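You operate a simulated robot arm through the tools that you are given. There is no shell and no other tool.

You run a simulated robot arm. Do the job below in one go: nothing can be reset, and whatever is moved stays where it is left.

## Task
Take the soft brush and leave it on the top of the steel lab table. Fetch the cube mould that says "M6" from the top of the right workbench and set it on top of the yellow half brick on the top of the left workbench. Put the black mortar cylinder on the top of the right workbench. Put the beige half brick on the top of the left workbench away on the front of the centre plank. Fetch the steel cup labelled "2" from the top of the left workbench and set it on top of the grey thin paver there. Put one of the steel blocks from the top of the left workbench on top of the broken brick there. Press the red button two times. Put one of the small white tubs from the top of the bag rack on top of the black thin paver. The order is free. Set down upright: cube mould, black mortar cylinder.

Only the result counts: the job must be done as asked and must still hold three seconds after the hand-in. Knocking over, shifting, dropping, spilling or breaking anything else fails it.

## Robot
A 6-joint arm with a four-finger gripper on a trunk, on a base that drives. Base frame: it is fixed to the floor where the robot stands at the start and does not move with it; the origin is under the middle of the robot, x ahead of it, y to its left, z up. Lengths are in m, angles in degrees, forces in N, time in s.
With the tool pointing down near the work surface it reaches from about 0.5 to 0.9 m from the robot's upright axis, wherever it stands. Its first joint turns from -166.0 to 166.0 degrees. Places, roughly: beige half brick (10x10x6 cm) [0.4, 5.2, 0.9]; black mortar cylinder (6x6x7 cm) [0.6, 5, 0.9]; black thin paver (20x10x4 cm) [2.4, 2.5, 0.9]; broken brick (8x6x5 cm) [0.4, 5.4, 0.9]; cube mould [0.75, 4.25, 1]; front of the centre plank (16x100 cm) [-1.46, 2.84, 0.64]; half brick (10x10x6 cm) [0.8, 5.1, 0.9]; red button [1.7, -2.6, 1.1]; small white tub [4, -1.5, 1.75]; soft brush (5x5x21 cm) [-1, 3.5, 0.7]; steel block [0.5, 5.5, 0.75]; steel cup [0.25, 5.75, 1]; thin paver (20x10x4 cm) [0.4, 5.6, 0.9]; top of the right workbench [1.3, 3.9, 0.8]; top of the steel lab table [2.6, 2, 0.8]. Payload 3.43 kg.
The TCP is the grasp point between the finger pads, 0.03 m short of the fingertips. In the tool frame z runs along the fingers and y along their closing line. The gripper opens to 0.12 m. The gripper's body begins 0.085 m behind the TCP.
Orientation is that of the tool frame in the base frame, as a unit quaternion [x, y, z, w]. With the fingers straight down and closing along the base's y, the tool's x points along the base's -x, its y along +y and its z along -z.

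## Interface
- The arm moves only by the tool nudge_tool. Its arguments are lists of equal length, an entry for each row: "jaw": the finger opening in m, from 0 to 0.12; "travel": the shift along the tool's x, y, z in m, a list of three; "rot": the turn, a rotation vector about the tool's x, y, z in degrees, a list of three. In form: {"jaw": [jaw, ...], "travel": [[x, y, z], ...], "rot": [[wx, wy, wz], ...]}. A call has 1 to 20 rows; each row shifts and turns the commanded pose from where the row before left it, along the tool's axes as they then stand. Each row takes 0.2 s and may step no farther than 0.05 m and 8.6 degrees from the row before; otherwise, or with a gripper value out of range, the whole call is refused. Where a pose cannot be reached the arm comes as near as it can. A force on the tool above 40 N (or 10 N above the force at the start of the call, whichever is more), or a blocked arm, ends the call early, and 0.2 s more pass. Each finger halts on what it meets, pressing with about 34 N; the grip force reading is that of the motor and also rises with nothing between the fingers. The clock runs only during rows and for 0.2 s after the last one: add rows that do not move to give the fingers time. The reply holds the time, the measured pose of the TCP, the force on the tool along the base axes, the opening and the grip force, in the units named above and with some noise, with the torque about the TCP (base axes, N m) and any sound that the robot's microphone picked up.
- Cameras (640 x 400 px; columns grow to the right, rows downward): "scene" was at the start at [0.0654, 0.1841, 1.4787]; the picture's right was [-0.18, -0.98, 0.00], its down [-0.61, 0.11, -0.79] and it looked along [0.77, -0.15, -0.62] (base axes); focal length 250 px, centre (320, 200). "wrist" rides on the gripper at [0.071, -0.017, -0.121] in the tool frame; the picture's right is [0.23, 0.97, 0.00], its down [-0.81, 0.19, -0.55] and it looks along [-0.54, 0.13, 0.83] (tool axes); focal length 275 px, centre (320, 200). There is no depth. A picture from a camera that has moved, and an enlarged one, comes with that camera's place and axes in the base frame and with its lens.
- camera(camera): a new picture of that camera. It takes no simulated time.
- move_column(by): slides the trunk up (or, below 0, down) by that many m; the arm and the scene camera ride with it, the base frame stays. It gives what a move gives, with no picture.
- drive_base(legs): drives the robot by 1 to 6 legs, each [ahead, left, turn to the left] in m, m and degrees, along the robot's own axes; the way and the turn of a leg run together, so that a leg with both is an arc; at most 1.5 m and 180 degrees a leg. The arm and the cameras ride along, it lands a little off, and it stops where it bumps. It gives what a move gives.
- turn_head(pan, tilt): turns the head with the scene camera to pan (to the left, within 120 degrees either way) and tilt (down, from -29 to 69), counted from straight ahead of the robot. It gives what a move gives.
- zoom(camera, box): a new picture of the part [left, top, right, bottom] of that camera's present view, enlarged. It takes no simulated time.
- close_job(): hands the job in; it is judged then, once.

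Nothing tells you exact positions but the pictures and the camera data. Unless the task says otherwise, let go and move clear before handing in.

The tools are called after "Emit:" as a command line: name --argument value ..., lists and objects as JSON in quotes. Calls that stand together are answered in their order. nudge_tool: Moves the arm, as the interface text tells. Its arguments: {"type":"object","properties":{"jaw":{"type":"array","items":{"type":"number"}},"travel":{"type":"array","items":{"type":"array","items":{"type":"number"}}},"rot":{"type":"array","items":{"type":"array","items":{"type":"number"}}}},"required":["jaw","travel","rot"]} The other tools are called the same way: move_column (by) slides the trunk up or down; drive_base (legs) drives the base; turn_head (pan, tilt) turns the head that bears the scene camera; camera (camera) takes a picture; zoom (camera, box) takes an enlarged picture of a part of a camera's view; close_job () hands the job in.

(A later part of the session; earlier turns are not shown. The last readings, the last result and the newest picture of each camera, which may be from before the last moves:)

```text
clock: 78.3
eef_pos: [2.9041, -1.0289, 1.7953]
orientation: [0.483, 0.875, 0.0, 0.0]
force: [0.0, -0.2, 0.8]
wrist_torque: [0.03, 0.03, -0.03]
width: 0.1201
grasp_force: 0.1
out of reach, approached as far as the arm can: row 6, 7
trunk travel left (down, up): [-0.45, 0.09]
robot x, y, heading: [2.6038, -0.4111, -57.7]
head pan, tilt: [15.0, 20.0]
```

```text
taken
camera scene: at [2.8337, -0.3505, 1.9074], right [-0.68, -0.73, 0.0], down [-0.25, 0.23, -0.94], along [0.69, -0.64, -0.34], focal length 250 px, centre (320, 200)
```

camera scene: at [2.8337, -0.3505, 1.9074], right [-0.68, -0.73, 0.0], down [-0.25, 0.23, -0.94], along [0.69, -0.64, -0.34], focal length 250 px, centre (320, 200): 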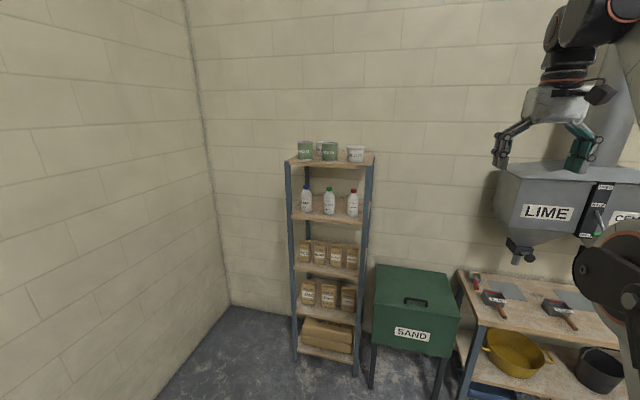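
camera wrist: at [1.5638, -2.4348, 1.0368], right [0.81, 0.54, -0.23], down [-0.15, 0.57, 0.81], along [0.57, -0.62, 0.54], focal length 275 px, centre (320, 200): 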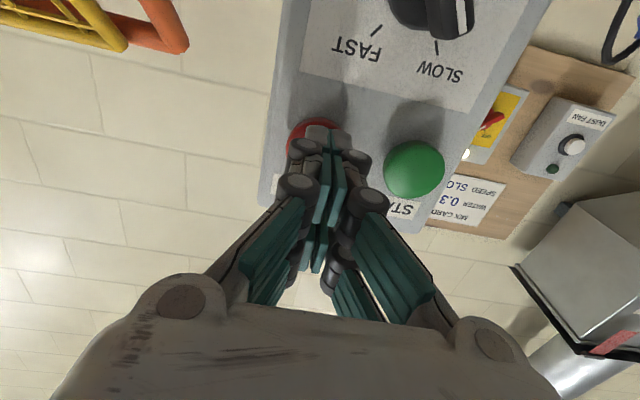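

Emit:
move_column --by 0.085

Emit:
drive_base --legs '[[0, 0.45, 1.0], [0.45, 0, 0]]'

Emit:
turn_head --pan -10 --tilt 30

Emit:
camera --camera "scene"

Emit:
camera --camera "wrist"

```text
clock: 79.5
eef_pos: [2.9037, -1.0277, 1.8801]
orientation: [0.483, 0.876, -0.001, -0.001]
force: [-0.4, 0.2, 0.6]
wrist_torque: [-0.01, 0.01, -0.02]
width: 0.12
grasp_force: 0.1
trunk travel left (down, up): [-0.535, 0.005]
robot x, y, heading: [2.6093, -0.4085, -57.6]
head pan, tilt: [15.0, 20.0]
```

```text
clock: 84.6
eef_pos: [3.5462, -1.1559, 1.8802]
orientation: [0.473, 0.881, -0.001, 0.0]
force: [-0.2, -0.6, 0.3]
wrist_torque: [0.08, 0.05, 0.0]
width: 0.1198
grasp_force: 0.1
trunk travel left (down, up): [-0.535, 0.005]
robot x, y, heading: [3.234, -0.5443, -56.6]
head pan, tilt: [15.0, 20.0]
```

```text
clock: 85.5
eef_pos: [3.547, -1.1553, 1.8802]
orientation: [0.473, 0.881, 0.0, -0.001]
force: [0.1, -0.8, 0.3]
wrist_torque: [0.03, 0.02, -0.01]
width: 0.1199
grasp_force: 0.0
trunk travel left (down, up): [-0.535, 0.005]
robot x, y, heading: [3.2336, -0.5437, -56.6]
head pan, tilt: [-10.0, 30.0]
```

```text
taken
camera scene: at [3.4269, -0.4996, 1.9765], right [-0.92, -0.4, 0.0], down [-0.2, 0.46, -0.87], along [0.35, -0.79, -0.5], focal length 250 px, centre (320, 200)
```

scene: 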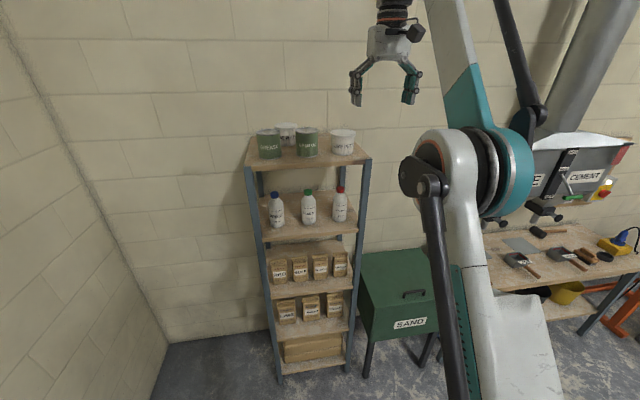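

```text
taken
camera wrist: at [3.4932, -1.1039, 2.0008], right [0.68, 0.73, 0.0], down [0.61, -0.57, 0.55], along [0.4, -0.38, -0.83], focal length 275 px, centre (320, 200)
```

wrist: 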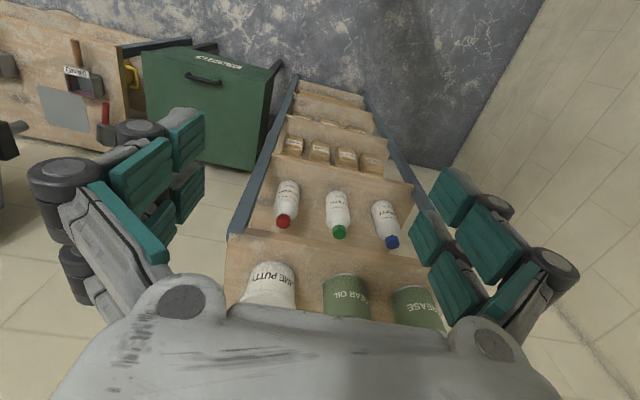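

Emit:
zoom --camera "scene" --box '[230, 110, 390, 210]'

```text
4.00 times, centred on (310, 160) of scene
camera zoom: at [3.4269, -0.4996, 1.9765], right [-0.92, -0.4, 0.0], down [-0.2, 0.46, -0.87], along [0.35, -0.79, -0.5], focal length 1000 px, centre (360, 360)
```

zoom: 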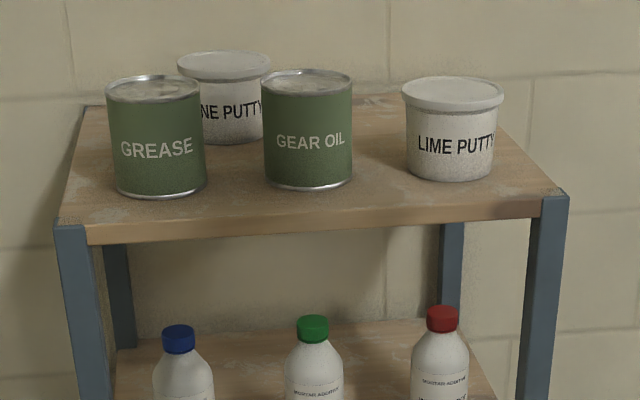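

The tub is about 0.376 m ahead of the TCP. I'll drive 0.33 m ahead with the open gripper well above the shelf.

Emit:
drive_base --legs '[[0.32, 0, 0]]'

Emit:
turn_head --pan -15 --tilt 35

Emit:
camera --camera "scene"

Emit:
camera --camera "wrist"

```text
clock: 87.6
eef_pos: [3.7176, -1.4139, 1.8805]
orientation: [0.474, 0.881, 0.0, 0.0]
force: [-0.1, 0.1, -0.4]
wrist_torque: [0.01, 0.03, -0.02]
width: 0.1201
grasp_force: 0.1
trunk travel left (down, up): [-0.535, 0.005]
robot x, y, heading: [3.4069, -0.8017, -56.5]
head pan, tilt: [-10.0, 30.0]
```

```text
clock: 88.2
eef_pos: [3.7156, -1.4123, 1.8808]
orientation: [0.474, 0.881, 0.0, 0.001]
force: [-0.9, 0.9, 0.1]
wrist_torque: [0.0, -0.02, -0.01]
width: 0.12
grasp_force: 0.0
trunk travel left (down, up): [-0.535, 0.005]
robot x, y, heading: [3.4061, -0.7995, -56.5]
head pan, tilt: [-15.0, 35.0]
```

```text
taken
camera scene: at [3.589, -0.758, 1.9687], right [-0.95, -0.32, 0.0], down [-0.18, 0.54, -0.82], along [0.26, -0.78, -0.57], focal length 250 px, centre (320, 200)
```

scene: 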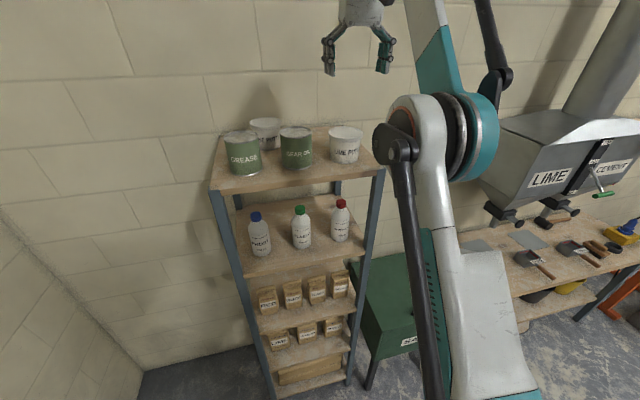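

```text
taken
camera wrist: at [3.6633, -1.3617, 2.0008], right [0.69, 0.73, 0.0], down [0.61, -0.57, 0.55], along [0.4, -0.38, -0.83], focal length 275 px, centre (320, 200)
```

wrist: 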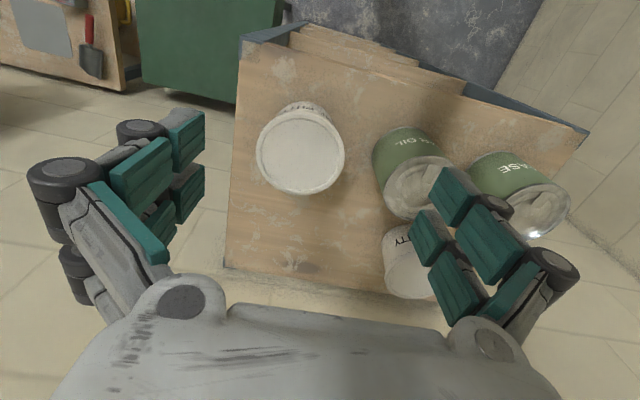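

Emit:
zoom --camera "scene" --box '[280, 0, 440, 100]'

```text
4.00 times, centred on (360, 50) of scene
camera zoom: at [3.589, -0.758, 1.9687], right [-0.95, -0.32, 0.0], down [-0.18, 0.54, -0.82], along [0.26, -0.78, -0.57], focal length 1000 px, centre (160, 800)
```

zoom: 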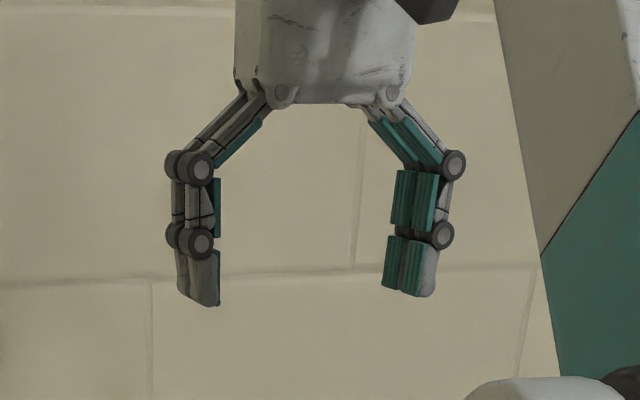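

I'll move over the tub and turn the gripper about 60° so that the fingers stay clear of the can beside it.

Emit:
nudge_tool --jaw '[0.12, 0.12, 0.12, 0.12, 0.12, 0.12, 0.12, 0.12, 0.12]' --travel '[[-0.035, -0.004, 0.02], [-0.035, -0.004, 0.02], [0, 0, 0], [0, 0, 0], [0, 0, 0], [0, 0, 0], [0, 0, 0], [0, 0, 0], [0, 0, 0]]' --rot '[[0, 0, 0], [0, 0, 0], [0, 0, -8.5], [0, 0, -8.5], [0, 0, -8.5], [0, 0, -8.5], [0, 0, -8.5], [0, 0, -8.5], [0, 0, -8.5]]'

Emit:
camera --camera "wrist"

Emit:
camera --camera "scene"

```text
clock: 90.2
eef_pos: [3.7382, -1.4527, 1.8303]
orientation: [-0.027, 1.0, 0.0, 0.0]
force: [-0.1, 0.0, 0.6]
wrist_torque: [0.02, 0.03, 0.0]
width: 0.1203
grasp_force: 0.0
out of reach, approached as far as the arm can: row 1, 2
trunk travel left (down, up): [-0.535, 0.005]
robot x, y, heading: [3.402, -0.7971, -56.3]
head pan, tilt: [-15.0, 35.0]
```

```text
taken
camera wrist: at [3.6669, -1.4734, 1.951], right [-0.28, 0.96, 0.0], down [0.8, 0.23, 0.55], along [0.53, 0.16, -0.83], focal length 275 px, centre (320, 200)
```

wrist: 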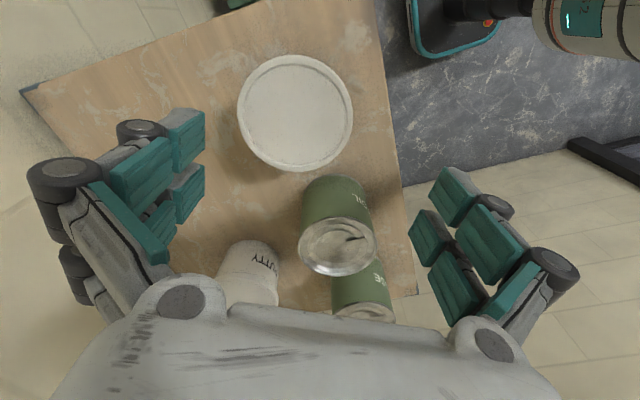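

```text
taken
camera scene: at [3.5893, -0.7586, 1.9686], right [-0.95, -0.32, 0.0], down [-0.18, 0.54, -0.82], along [0.26, -0.78, -0.57], focal length 250 px, centre (320, 200)
```

scene: 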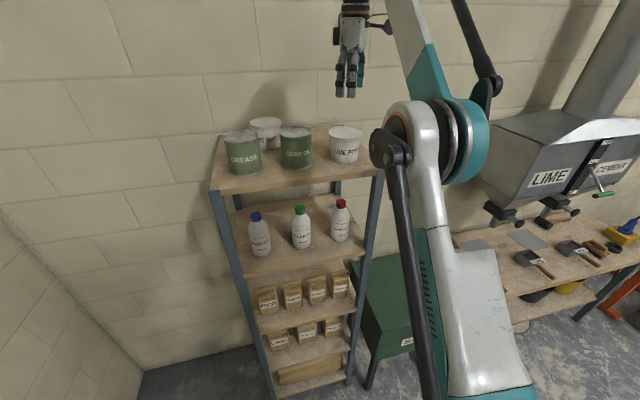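

Emit:
nudge_tool --jaw '[0.12, 0.12]' --travel '[[-0.003, -0.011, 0.04], [-0.002, -0.0105, 0.03]]' --rot '[[0, 0, 0], [0, 0, 0]]'

Emit:
camera --camera "wrist"

Emit:
zoom --camera "scene" --box '[250, 50, 410, 150]'

```text
clock: 90.8
eef_pos: [3.7421, -1.4765, 1.7588]
orientation: [-0.026, 1.0, -0.001, 0.0]
force: [0.8, -0.7, -0.7]
wrist_torque: [0.01, 0.04, -0.02]
width: 0.12
grasp_force: 0.0
trunk travel left (down, up): [-0.535, 0.005]
robot x, y, heading: [3.4044, -0.7981, -56.4]
head pan, tilt: [-15.0, 35.0]
```

```text
taken
camera wrist: at [3.6728, -1.4966, 1.8785], right [-0.28, 0.96, 0.0], down [0.8, 0.23, 0.55], along [0.53, 0.16, -0.83], focal length 275 px, centre (320, 200)
```

wrist: 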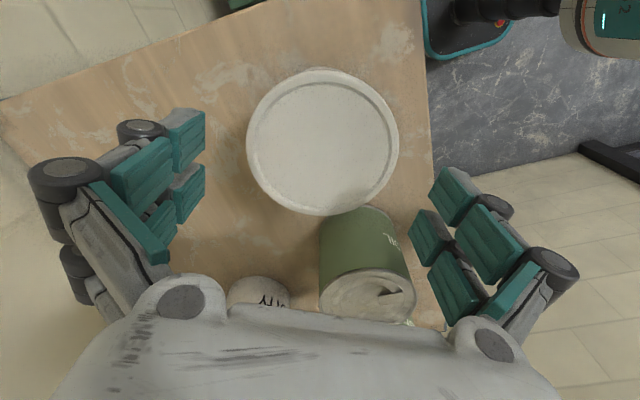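

```text
4.00 times, centred on (330, 100) of scene
camera zoom: at [3.59, -0.7596, 1.9686], right [-0.95, -0.32, 0.0], down [-0.18, 0.55, -0.82], along [0.26, -0.78, -0.57], focal length 1000 px, centre (280, 600)
```

zoom: 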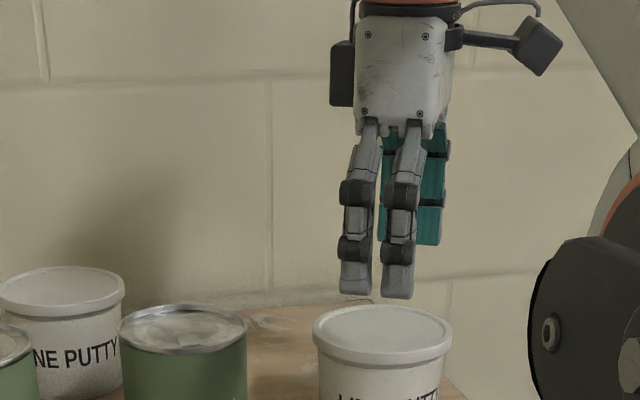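

The lid is centred between the fingers, so I'll lower around the tub and close.

Emit:
nudge_tool --jaw '[0.12, 0.12, 0.12]' --travel '[[0.001, 0.001, 0.03], [0, 0, 0.03], [0, 0, 0.028]]' --rot '[[0, 0, 0], [0, 0, 0], [0, 0, 0]]'

Emit:
camera --camera "wrist"

Emit:
zoom --camera "scene" --box '[250, 50, 410, 180]'

```text
clock: 91.6
eef_pos: [3.7412, -1.4742, 1.6721]
orientation: [-0.026, 1.0, 0.001, -0.001]
force: [0.1, -0.1, -0.3]
wrist_torque: [0.04, 0.03, -0.02]
width: 0.1199
grasp_force: 0.1
trunk travel left (down, up): [-0.535, 0.005]
robot x, y, heading: [3.4033, -0.7996, -56.4]
head pan, tilt: [-15.0, 35.0]
```

```text
taken
camera wrist: at [3.6701, -1.4949, 1.7923], right [-0.28, 0.96, 0.0], down [0.8, 0.23, 0.55], along [0.53, 0.15, -0.83], focal length 275 px, centre (320, 200)
```

wrist: 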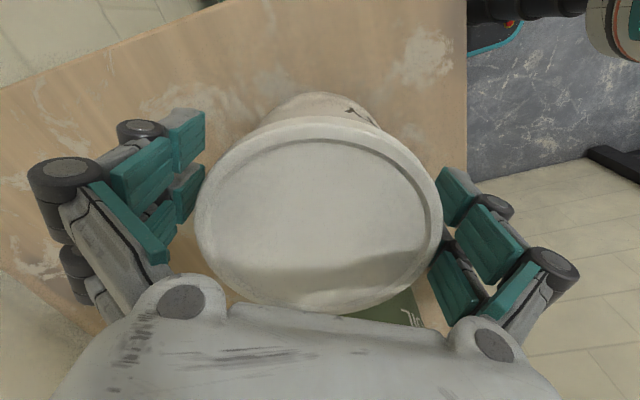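

```text
3.08 times, centred on (330, 115) of scene
camera zoom: at [3.5891, -0.759, 1.9687], right [-0.95, -0.32, 0.0], down [-0.18, 0.54, -0.82], along [0.26, -0.78, -0.57], focal length 769 px, centre (289, 462)
```

zoom: 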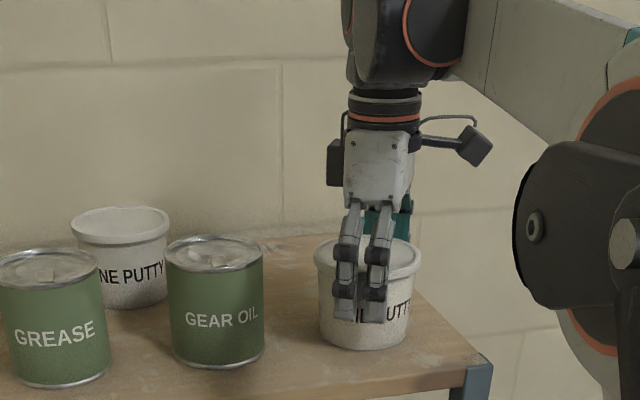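

Emit:
nudge_tool --jaw '[0.12, 0.1, 0.09, 0.08, 0.07, 0.07, 0.07]' --travel '[[0, 0, 0.01], [0, 0, 0], [0, 0, 0], [0, 0, 0], [0, 0, 0], [0, 0, 0], [0, 0, 0]]' --rot '[[0, 0, 0], [0, 0, 0], [0, 0, 0], [0, 0, 0], [0, 0, 0], [0, 0, 0], [0, 0, 0]]'

Emit:
camera --camera "wrist"

```text
clock: 93.2
eef_pos: [3.7412, -1.4733, 1.663]
orientation: [-0.024, 1.0, 0.0, 0.0]
force: [0.0, -2.5, 1.5]
wrist_torque: [-0.23, -0.08, 0.03]
width: 0.102
grasp_force: 34.3
trunk travel left (down, up): [-0.535, 0.005]
robot x, y, heading: [3.404, -0.8006, -56.5]
head pan, tilt: [-15.0, 35.0]
```

```text
taken
camera wrist: at [3.6707, -1.4934, 1.783], right [-0.28, 0.96, 0.0], down [0.8, 0.23, 0.55], along [0.53, 0.15, -0.83], focal length 275 px, centre (320, 200)
```

wrist: 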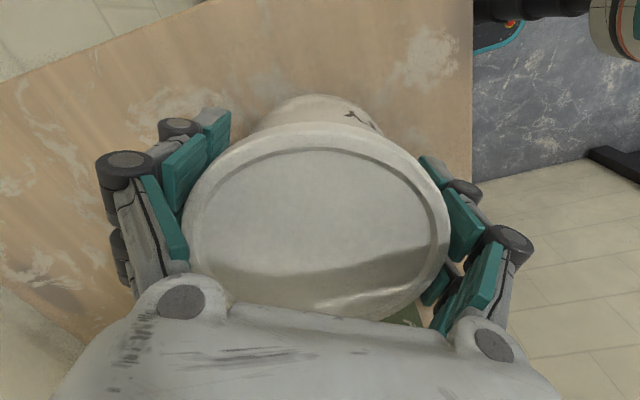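

Gripped at the rim (0.102 m). I'll lift it slowly and check.

Emit:
nudge_tool --jaw '[0.07, 0.07, 0.07, 0.07, 0.07]' --travel '[[0, 0, -0.01], [0, 0, -0.02], [0, 0, -0.03], [0, 0, -0.03], [0, 0, -0.02]]' --rot '[[0, 0, 0], [0, 0, 0], [0, 0, 0], [0, 0, 0], [0, 0, 0]]'

Emit:
zoom --camera "scene" --box '[250, 50, 410, 180]'

```text
clock: 94.4
eef_pos: [3.7419, -1.4763, 1.7728]
orientation: [-0.025, 1.0, 0.001, 0.0]
force: [-0.5, -0.1, -7.6]
wrist_torque: [0.02, 0.09, -0.05]
width: 0.1016
grasp_force: 34.3
trunk travel left (down, up): [-0.535, 0.005]
robot x, y, heading: [3.4036, -0.8012, -56.4]
head pan, tilt: [-15.0, 35.0]
```

```text
3.08 times, centred on (330, 115) of scene
camera zoom: at [3.5897, -0.7586, 1.9686], right [-0.95, -0.32, 0.0], down [-0.18, 0.54, -0.82], along [0.26, -0.78, -0.57], focal length 769 px, centre (289, 462)
```

zoom: 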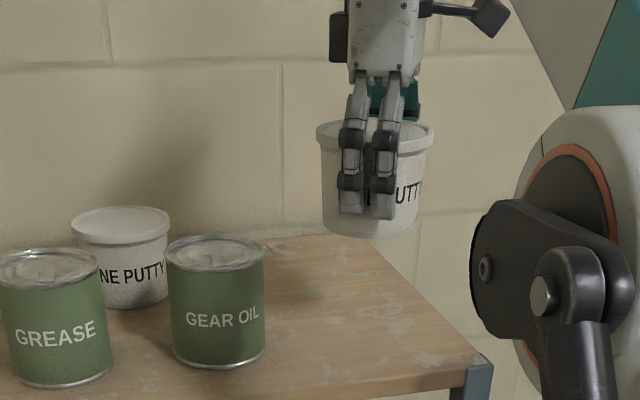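

The tub is held securely. I'll back away from the rack and go to the aisle in front of the steel lab table.

Emit:
drive_base --legs '[[-0.9, 0, 0], [0, 0, 90], [-0.3, 0.8, 0]]'

Emit:
turn_head --pan 25 --tilt 30

Emit:
camera --camera "scene"

```text
clock: 107.1
eef_pos: [2.912, 0.8118, 1.7734]
orientation: [0.728, -0.685, 0.0, 0.001]
force: [-0.9, 0.6, -7.1]
wrist_torque: [-0.07, -0.01, 0.01]
width: 0.102
grasp_force: 33.9
trunk travel left (down, up): [-0.535, 0.005]
robot x, y, heading: [2.2392, 0.4687, 34.2]
head pan, tilt: [-15.0, 35.0]
```

```text
clock: 108.2
eef_pos: [2.9115, 0.8115, 1.774]
orientation: [0.728, -0.685, 0.0, 0.0]
force: [-0.5, 0.0, -7.9]
wrist_torque: [-0.04, 0.05, 0.01]
width: 0.102
grasp_force: 33.9
trunk travel left (down, up): [-0.535, 0.005]
robot x, y, heading: [2.2412, 0.4651, 34.0]
head pan, tilt: [25.0, 30.0]
```

```text
taken
camera scene: at [2.1591, 0.6998, 1.9764], right [0.86, -0.51, 0.0], down [-0.26, -0.43, -0.87], along [0.44, 0.74, -0.5], focal length 250 px, centre (320, 200)
```

scene: 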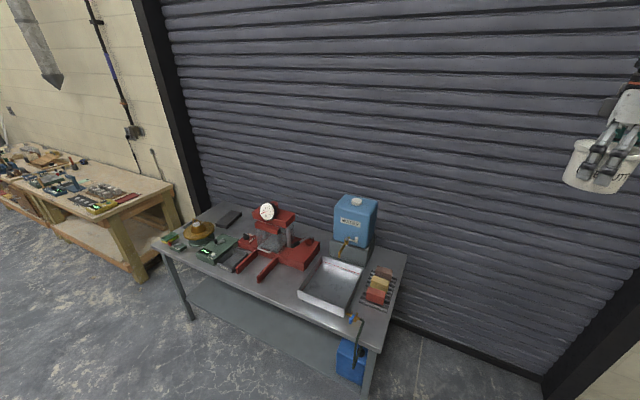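

Emit:
zoom --camera "scene" --box '[150, 190, 290, 278]'

Emit:
zoom --camera "scene" --box '[230, 180, 430, 380]'

```text
4.55 times, centred on (220, 234) of scene
camera zoom: at [2.1591, 0.6998, 1.9764], right [0.86, -0.51, 0.0], down [-0.26, -0.43, -0.87], along [0.44, 0.74, -0.5], focal length 1136 px, centre (774, 46)
```

zoom: 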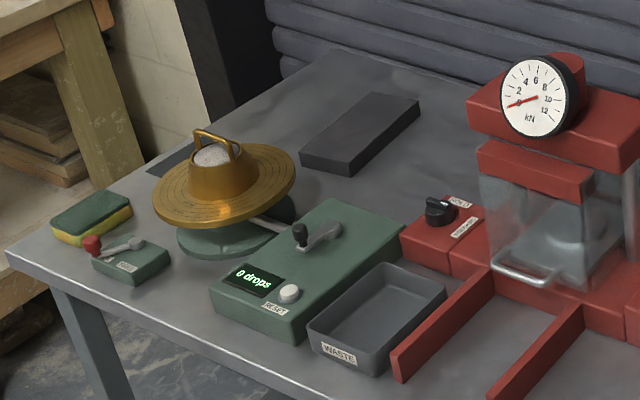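

```text
2.00 times, centred on (330, 280) of scene
camera zoom: at [2.1591, 0.6998, 1.9764], right [0.86, -0.51, 0.0], down [-0.26, -0.43, -0.87], along [0.44, 0.74, -0.5], focal length 500 px, centre (300, 40)
```

zoom: 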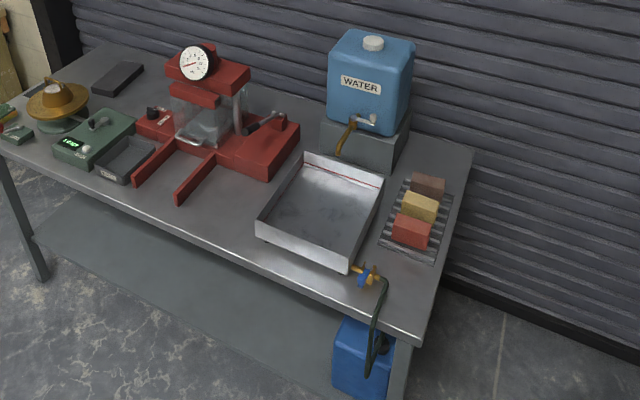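

The black paver lies at the back left of the lab table near (2.38, 2.40), behind a brass flow table. I'll slide left along the aisle with the tub held high, then look again from close up.

Emit:
drive_base --legs '[[0, 1.45, -1.0], [0.15, 0.15, 0]]'

Emit:
turn_head --pan 0 --tilt 40

Emit:
camera --camera "scene"

```text
clock: 116.6
eef_pos: [2.1659, 2.2022, 1.7734]
orientation: [0.725, -0.689, 0.001, 0.0]
force: [-0.2, 0.1, -7.4]
wrist_torque: [-0.1, 0.02, 0.02]
width: 0.1016
grasp_force: 34.2
trunk travel left (down, up): [-0.535, 0.005]
robot x, y, heading: [1.4882, 1.8665, 33.3]
head pan, tilt: [25.0, 30.0]
```

```text
clock: 117.5
eef_pos: [2.1636, 2.2022, 1.7738]
orientation: [0.724, -0.689, 0.0, 0.0]
force: [-0.8, -0.5, -8.0]
wrist_torque: [-0.1, 0.02, 0.0]
width: 0.1016
grasp_force: 34.2
trunk travel left (down, up): [-0.535, 0.005]
robot x, y, heading: [1.4887, 1.8637, 33.2]
head pan, tilt: [0.0, 40.0]
```

```text
taken
camera scene: at [1.4348, 2.0693, 1.9611], right [0.55, -0.83, 0.0], down [-0.54, -0.35, -0.77], along [0.64, 0.42, -0.64], focal length 250 px, centre (320, 200)
```

scene: 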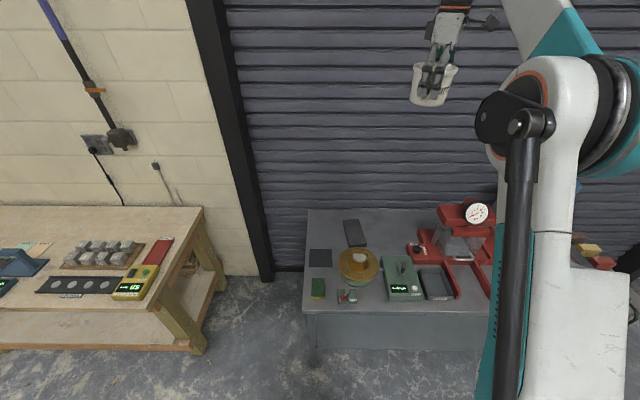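

Emit:
zoom --camera "scene" --box '[295, 195, 455, 320]'

Emit:
zoom --camera "scene" --box '[0, 200, 220, 338]'

```text
3.20 times, centred on (375, 258) of scene
camera zoom: at [1.4348, 2.0693, 1.9611], right [0.55, -0.83, 0.0], down [-0.54, -0.35, -0.77], along [0.64, 0.42, -0.64], focal length 800 px, centre (144, 16)
```

zoom: 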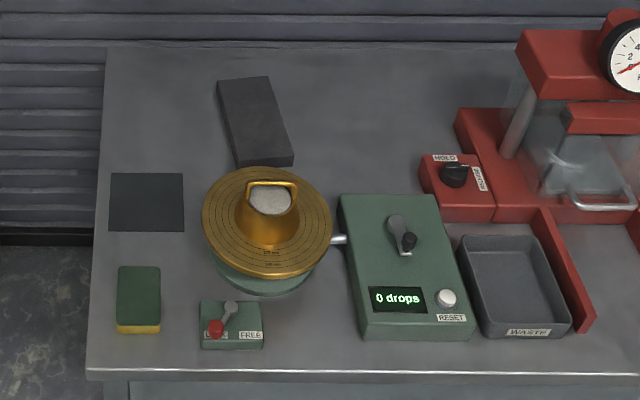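

```text
2.90 times, centred on (110, 269) of scene
camera zoom: at [1.4348, 2.0693, 1.9611], right [0.55, -0.83, 0.0], down [-0.54, -0.35, -0.77], along [0.64, 0.42, -0.64], focal length 725 px, centre (929, 0)
```

zoom: 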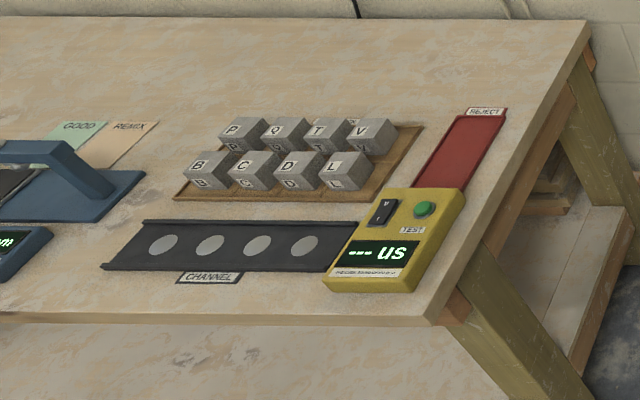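

Triangulating gives the paver top at about (2.386, 2.453, 0.88) and the table top at z≈0.84. I'll drive ahead so the paver is in comfortable reach.

Emit:
drive_base --legs '[[0.27, 0.09, 0]]'

Emit:
turn_head --pan 0 --tilt 50

Emit:
camera --camera "scene"

```text
clock: 119.4
eef_pos: [2.3415, 2.4309, 1.7726]
orientation: [0.727, -0.687, 0.0, 0.001]
force: [0.2, 0.7, -6.2]
wrist_torque: [-0.07, 0.04, -0.02]
width: 0.1018
grasp_force: 34.1
trunk travel left (down, up): [-0.535, 0.005]
robot x, y, heading: [1.67, 2.09, 33.8]
head pan, tilt: [0.0, 40.0]
```

```text
clock: 120.2
eef_pos: [2.3406, 2.4301, 1.7735]
orientation: [0.727, -0.686, 0.0, 0.0]
force: [0.0, 0.0, -6.3]
wrist_torque: [-0.02, -0.03, 0.01]
width: 0.1018
grasp_force: 33.6
trunk travel left (down, up): [-0.535, 0.005]
robot x, y, heading: [1.6668, 2.0862, 33.8]
head pan, tilt: [0.0, 50.0]
```

```text
taken
camera scene: at [1.6046, 2.2863, 1.947], right [0.56, -0.83, 0.0], down [-0.64, -0.43, -0.64], along [0.53, 0.36, -0.77], focal length 250 px, centre (320, 200)
```

scene: 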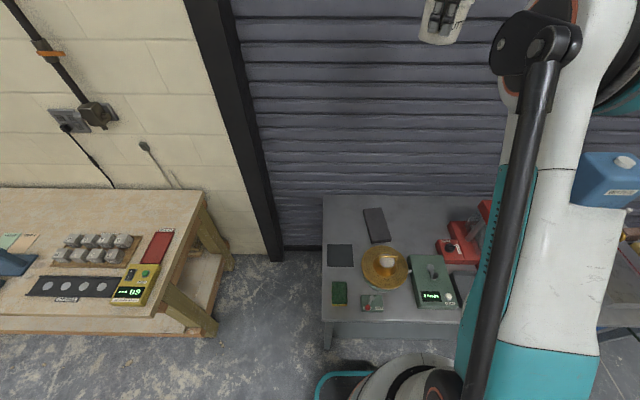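

Emit:
move_column --by -0.3

Emit:
camera --camera "wrist"

Emit:
camera --camera "scene"

```text
clock: 123.2
eef_pos: [2.3403, 2.4301, 1.4731]
orientation: [0.727, -0.687, 0.0, 0.0]
force: [-0.7, 0.6, -6.9]
wrist_torque: [-0.05, -0.01, 0.01]
width: 0.1018
grasp_force: 34.2
trunk travel left (down, up): [-0.235, 0.305]
robot x, y, heading: [1.6659, 2.0898, 34.1]
head pan, tilt: [0.0, 50.0]
```

```text
taken
camera wrist: at [2.3617, 2.3598, 1.5938], right [-0.96, -0.29, 0.0], down [-0.24, 0.8, 0.55], along [-0.16, 0.53, -0.83], focal length 275 px, centre (320, 200)
```

wrist: 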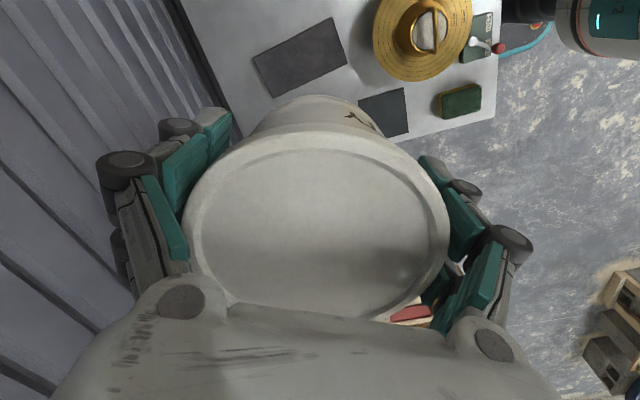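

```text
taken
camera scene: at [1.6048, 2.2866, 1.647], right [0.56, -0.83, 0.0], down [-0.64, -0.43, -0.64], along [0.53, 0.36, -0.77], focal length 250 px, centre (320, 200)
```

scene: 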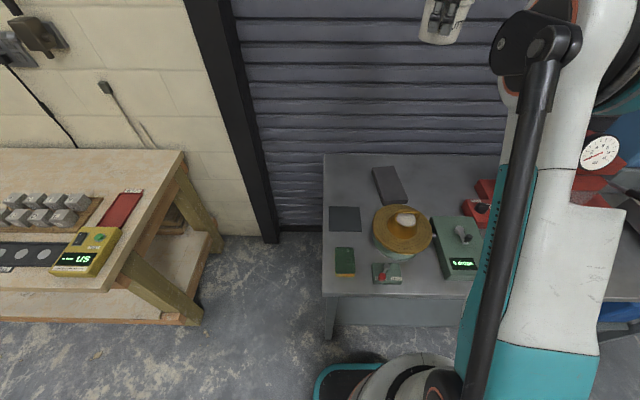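

The wrist view confirms the paver centre at (2.382, 2.45). I'll move over it and lower in stages, watching clearance.

Emit:
nudge_tool --jaw '[0.07, 0.07, 0.07, 0.07, 0.07, 0.07]' --travel '[[-0.009, -0.022, 0.03], [-0.0096, -0.0222, 0.03], [0, 0, 0.045], [0, 0, 0.045], [0, 0, 0.045], [0, 0, 0.045]]' --rot '[[0, 0, 0], [0, 0, 0], [0, 0, 0], [0, 0, 0], [0, 0, 0], [0, 0, 0]]'

Emit:
camera --camera "scene"

Emit:
camera --camera "wrist"

```text
clock: 124.6
eef_pos: [2.3812, 2.4477, 1.2325]
orientation: [0.728, -0.686, 0.0, 0.0]
force: [0.5, -0.3, -7.7]
wrist_torque: [-0.08, 0.01, -0.01]
width: 0.1017
grasp_force: 34.2
trunk travel left (down, up): [-0.235, 0.305]
robot x, y, heading: [1.6644, 2.0854, 33.9]
head pan, tilt: [0.0, 50.0]
```

```text
taken
camera scene: at [1.6054, 2.287, 1.6469], right [0.56, -0.83, 0.0], down [-0.64, -0.43, -0.64], along [0.53, 0.36, -0.77], focal length 250 px, centre (320, 200)
```

scene: 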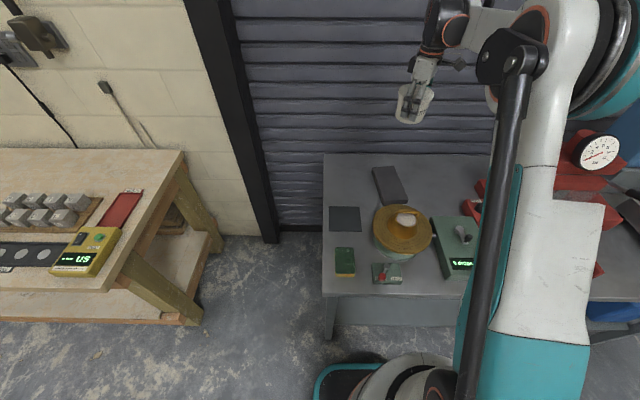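

```text
taken
camera wrist: at [2.4029, 2.3787, 1.3525], right [-0.96, -0.29, 0.0], down [-0.24, 0.8, 0.55], along [-0.16, 0.53, -0.83], focal length 275 px, centre (320, 200)
```

wrist: 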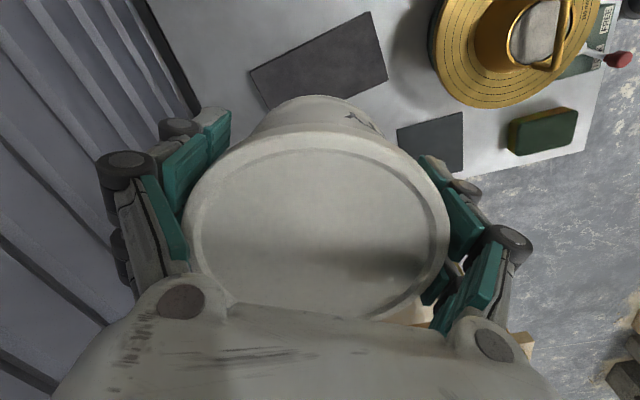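

Emit:
nudge_tool --jaw '[0.07, 0.07, 0.07, 0.07, 0.07]' --travel '[[0, 0, 0.045], [0, 0, 0.045], [0, 0, 0.045], [0, 0, 0.045], [0, 0, 0.04]]' --rot '[[0, 0, 0], [0, 0, 0], [0, 0, 0], [0, 0, 0], [0, 0, 0]]'

Emit:
camera --camera "scene"

Emit:
camera --camera "wrist"

```text
clock: 125.8
eef_pos: [2.3843, 2.4526, 1.0099]
orientation: [0.727, -0.687, -0.001, 0.0]
force: [-0.7, 1.0, -7.2]
wrist_torque: [-0.07, 0.01, 0.01]
width: 0.1018
grasp_force: 33.8
trunk travel left (down, up): [-0.235, 0.305]
robot x, y, heading: [1.6643, 2.0852, 33.6]
head pan, tilt: [0.0, 50.0]
```

```text
taken
camera scene: at [1.6054, 2.287, 1.6469], right [0.56, -0.83, 0.0], down [-0.64, -0.43, -0.64], along [0.53, 0.36, -0.77], focal length 250 px, centre (320, 200)
```

scene: 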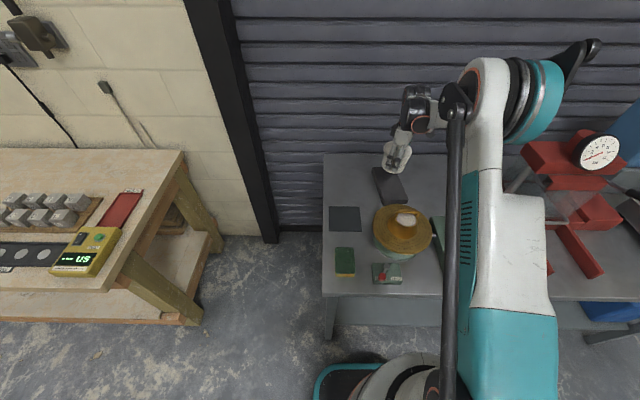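

```text
taken
camera wrist: at [2.4063, 2.3824, 1.1304], right [-0.96, -0.29, 0.0], down [-0.24, 0.8, 0.55], along [-0.16, 0.53, -0.83], focal length 275 px, centre (320, 200)
```

wrist: 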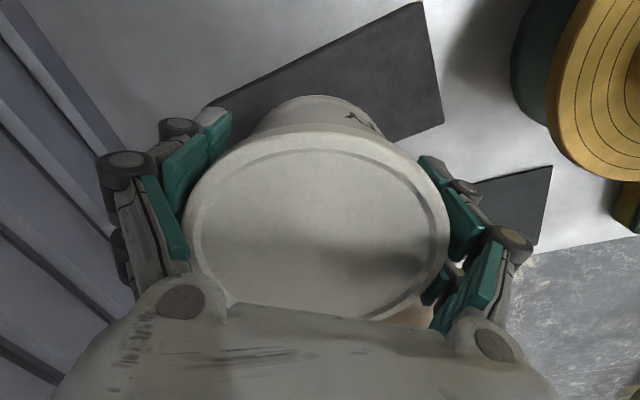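

Emit:
zoom --camera "scene" --box '[340, 70, 480, 270]'

Emit:
zoom --camera "wrist" --box '[180, 0, 480, 190]'

```text
2.00 times, centred on (410, 170) of scene
camera zoom: at [1.6054, 2.287, 1.6469], right [0.56, -0.83, 0.0], down [-0.64, -0.43, -0.64], along [0.53, 0.36, -0.77], focal length 500 px, centre (140, 260)
```

zoom: 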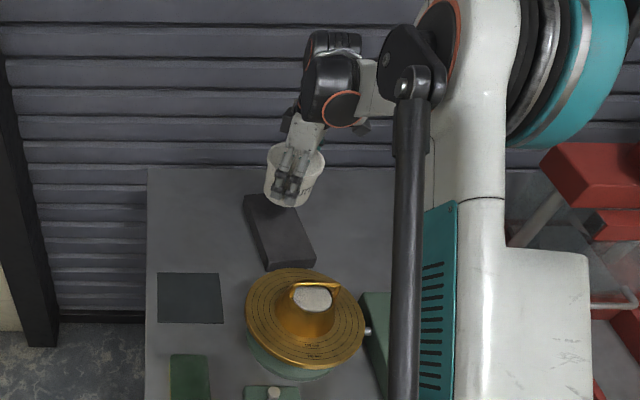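

```text
2.11 times, centred on (330, 95) of wrist
camera zoom: at [2.4063, 2.3824, 1.1304], right [-0.96, -0.29, 0.0], down [-0.24, 0.8, 0.55], along [-0.16, 0.53, -0.83], focal length 580 px, centre (299, 421)
```

zoom: 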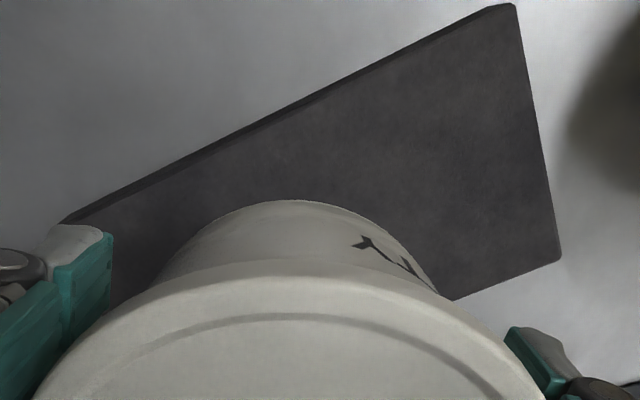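

The tub is centred on the paver within a few mm. I'll lower it in small steps until the table carries its weight.

Emit:
nudge_tool --jaw '[0.07, 0.07, 0.07]' --travel '[[-0.003, 0.002, 0.03], [0, 0, 0.025], [0, 0, 0.015]]' --rot '[[0, 0, 0], [0, 0, 0], [0, 0, 0]]'

Emit:
nudge_tool --jaw '[0.07, 0.07]' --travel '[[0, 0, 0.006], [0, 0, 0.005]]' --rot '[[0, 0, 0], [0, 0, 0]]'

Emit:
camera --camera "wrist"

```text
clock: 126.6
eef_pos: [2.3827, 2.4562, 0.9422]
orientation: [0.727, -0.687, -0.001, -0.001]
force: [0.7, 0.6, -7.1]
wrist_torque: [-0.08, 0.0, 0.02]
width: 0.1017
grasp_force: 33.4
trunk travel left (down, up): [-0.235, 0.305]
robot x, y, heading: [1.6649, 2.0877, 34.1]
head pan, tilt: [0.0, 50.0]
```

```text
clock: 127.2
eef_pos: [2.3828, 2.4548, 0.9312]
orientation: [0.727, -0.687, 0.0, 0.0]
force: [-0.3, 0.0, -7.3]
wrist_torque: [-0.09, 0.0, 0.03]
width: 0.1018
grasp_force: 34.0
trunk travel left (down, up): [-0.235, 0.305]
robot x, y, heading: [1.6648, 2.09, 33.9]
head pan, tilt: [0.0, 50.0]
```

```text
taken
camera wrist: at [2.4035, 2.3851, 1.0522], right [-0.96, -0.29, 0.0], down [-0.24, 0.8, 0.55], along [-0.16, 0.53, -0.83], focal length 275 px, centre (320, 200)
```

wrist: 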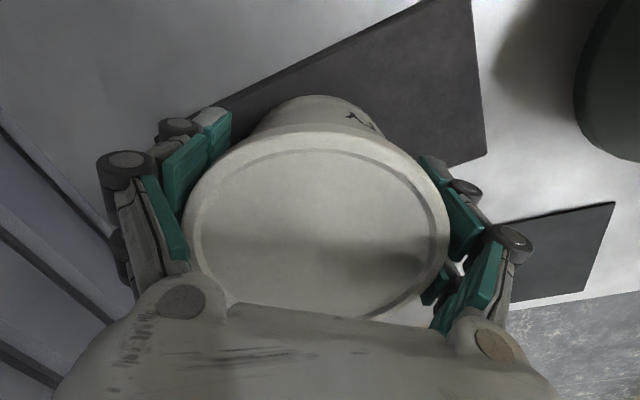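

Emit:
nudge_tool --jaw '[0.07, 0.07]' --travel '[[0, 0, 0.004], [0, 0, 0.003]]' --rot '[[0, 0, 0], [0, 0, 0]]'

Emit:
nudge_tool --jaw '[0.07, 0.07]' --travel '[[0, 0, 0.003], [0, 0, 0.0]]' --rot '[[0, 0, 0], [0, 0, 0]]'

```text
clock: 127.8
eef_pos: [2.3819, 2.4537, 0.9248]
orientation: [0.727, -0.687, 0.0, 0.0]
force: [-1.0, -0.5, -7.4]
wrist_torque: [-0.06, 0.0, 0.01]
width: 0.1021
grasp_force: 34.0
trunk travel left (down, up): [-0.235, 0.305]
robot x, y, heading: [1.6685, 2.0892, 33.8]
head pan, tilt: [0.0, 50.0]
```

```text
clock: 128.4
eef_pos: [2.3818, 2.453, 0.9232]
orientation: [0.727, -0.687, 0.001, -0.001]
force: [9.3, -0.3, 15.1]
wrist_torque: [0.12, 0.18, -0.02]
width: 0.1021
grasp_force: 33.8
trunk travel left (down, up): [-0.235, 0.305]
robot x, y, heading: [1.6673, 2.0871, 33.9]
head pan, tilt: [0.0, 50.0]
```

Contact made at TCP z≈0.923. I'll ease off slightly, open the fingers and retreat straight up.

Emit:
nudge_tool --jaw '[0.07, 0.105, 0.112, 0.12, 0.12]' --travel '[[0, 0, -0.002], [0, 0, 0], [0, 0, 0], [0, 0, 0], [0, 0, 0]]' --rot '[[0, 0, 0], [0, 0, 0], [0, 0, 0], [0, 0, 0], [0, 0, 0]]'

Emit:
camera --camera "wrist"

```text
clock: 129.6
eef_pos: [2.3807, 2.455, 0.9235]
orientation: [0.728, -0.686, 0.0, 0.0]
force: [-0.5, 0.4, -0.8]
wrist_torque: [-0.04, 0.0, 0.02]
width: 0.1204
grasp_force: 0.0
trunk travel left (down, up): [-0.235, 0.305]
robot x, y, heading: [1.6682, 2.0884, 34.1]
head pan, tilt: [0.0, 50.0]
```

```text
taken
camera wrist: at [2.4025, 2.3848, 1.0445], right [-0.96, -0.29, 0.0], down [-0.24, 0.8, 0.55], along [-0.16, 0.53, -0.83], focal length 275 px, centre (320, 200)
```

wrist: 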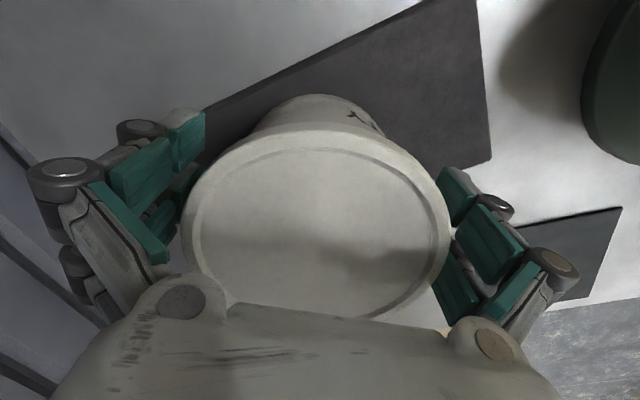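

Emit:
nudge_tool --jaw '[0.12, 0.12, 0.12, 0.12, 0.12]' --travel '[[0, 0, -0.01], [0, 0, -0.02], [0, 0, -0.03], [0, 0, -0.04], [0, 0, -0.05]]' --rot '[[0, 0, 0], [0, 0, 0], [0, 0, 0], [0, 0, 0], [0, 0, 0]]'

Emit:
camera --camera "wrist"

Emit:
zoom --camera "scene" --box '[320, 100, 480, 300]'

```text
clock: 130.8
eef_pos: [2.3781, 2.455, 1.0746]
orientation: [0.727, -0.687, 0.0, -0.001]
force: [-1.1, 1.0, -1.2]
wrist_torque: [-0.03, -0.03, -0.01]
width: 0.1199
grasp_force: 0.0
trunk travel left (down, up): [-0.235, 0.305]
robot x, y, heading: [1.665, 2.0849, 34.0]
head pan, tilt: [0.0, 50.0]
```

```text
taken
camera wrist: at [2.3999, 2.3847, 1.1946], right [-0.96, -0.29, 0.0], down [-0.24, 0.8, 0.55], along [-0.16, 0.53, -0.83], focal length 275 px, centre (320, 200)
```

wrist: 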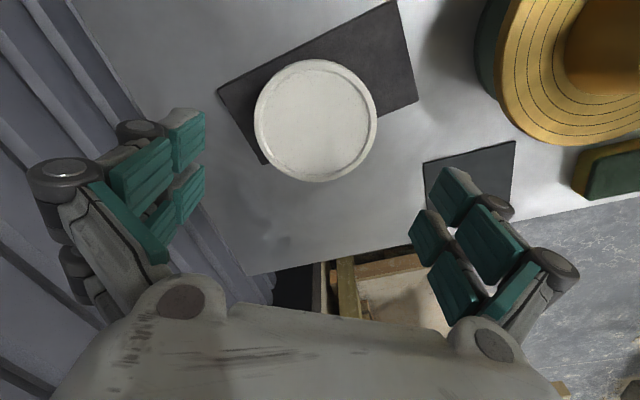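

```text
2.00 times, centred on (400, 200) of scene
camera zoom: at [1.6036, 2.2861, 1.647], right [0.56, -0.83, 0.0], down [-0.64, -0.43, -0.64], along [0.53, 0.36, -0.77], focal length 500 px, centre (160, 200)
```

zoom: 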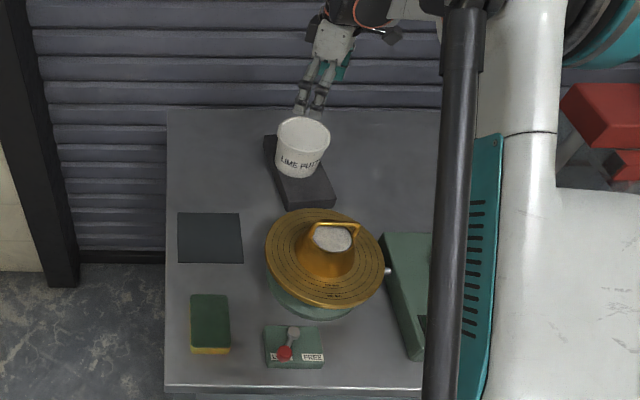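

The tub stands on the paver. I'll raise the arm, restore the tool's default yaw, back off and slide left to the right workbench.

Emit:
nudge_tool --jaw '[0.12, 0.12, 0.12, 0.12, 0.12, 0.12, 0.12, 0.12, 0.12, 0.12, 0.12, 0.12]' --travel '[[0, 0, -0.05], [0, 0, -0.05], [0, 0, -0.05], [0, 0, -0.05], [0, 0, -0.05], [0, 0, 0], [0, 0, 0], [0, 0, 0], [0, 0, 0], [0, 0, 0], [0, 0, 0], [0, 0, 0]]' --rot '[[0, 0, 0], [0, 0, 0], [0, 0, 0], [0, 0, 0], [0, 0, 0], [0, 0, 8.5], [0, 0, 8.5], [0, 0, 8.5], [0, 0, 8.5], [0, 0, 8.5], [0, 0, 8.5], [0, 0, 8.5]]'

Emit:
drive_base --legs '[[-0.35, 0, 0], [0, 1.2, 0]]'

Emit:
turn_head --pan 10 --tilt 35

Emit:
camera --camera "scene"

```text
clock: 133.4
eef_pos: [2.3811, 2.4531, 1.3242]
orientation: [-0.289, 0.957, 0.0, -0.001]
force: [0.4, 0.3, 0.7]
wrist_torque: [0.0, 0.01, -0.01]
width: 0.1199
grasp_force: 0.1
trunk travel left (down, up): [-0.235, 0.305]
robot x, y, heading: [1.6641, 2.0891, 34.1]
head pan, tilt: [0.0, 50.0]
```

```text
clock: 141.2
eef_pos: [1.4149, 3.2342, 1.3232]
orientation: [-0.296, 0.955, 0.001, 0.0]
force: [-0.2, 0.1, 0.5]
wrist_torque: [-0.04, -0.02, -0.05]
width: 0.1203
grasp_force: 0.1
trunk travel left (down, up): [-0.235, 0.305]
robot x, y, heading: [0.7023, 2.863, 34.5]
head pan, tilt: [0.0, 50.0]
```

```text
clock: 142.0
eef_pos: [1.4151, 3.2344, 1.3249]
orientation: [-0.296, 0.955, 0.0, 0.0]
force: [0.6, -0.6, -0.2]
wrist_torque: [0.01, 0.0, -0.04]
width: 0.1199
grasp_force: 0.0
trunk travel left (down, up): [-0.235, 0.305]
robot x, y, heading: [0.7031, 2.8594, 34.6]
head pan, tilt: [10.0, 35.0]
```

```text
taken
camera scene: at [0.6397, 3.0767, 1.6686], right [0.7, -0.71, 0.0], down [-0.41, -0.4, -0.82], along [0.58, 0.57, -0.57], focal length 250 px, centre (320, 200)
```

scene: 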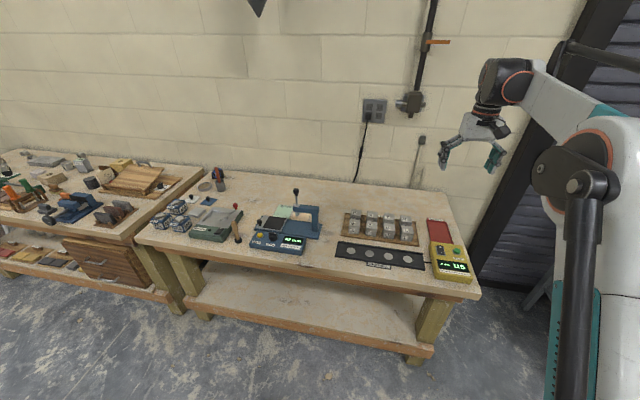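

Emit:
zoom --camera "scene" --box '[130, 150, 330, 275]'

Emit:
zoom --camera "scene" --box '[0, 140, 200, 265]'

```text
3.20 times, centred on (230, 212) of scene
camera zoom: at [0.6397, 3.0767, 1.6686], right [0.7, -0.71, 0.0], down [-0.41, -0.4, -0.82], along [0.58, 0.57, -0.57], focal length 800 px, centre (608, 160)
```

zoom: 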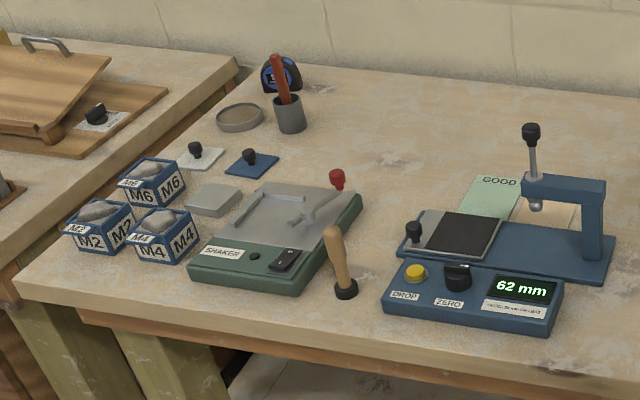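

```text
3.20 times, centred on (100, 202) of scene
camera zoom: at [0.6397, 3.0767, 1.6686], right [0.7, -0.71, 0.0], down [-0.41, -0.4, -0.82], along [0.58, 0.57, -0.57], focal length 800 px, centre (1024, 192)
```

zoom: 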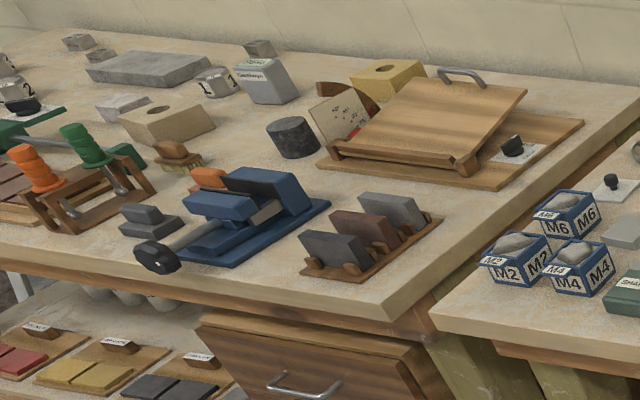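

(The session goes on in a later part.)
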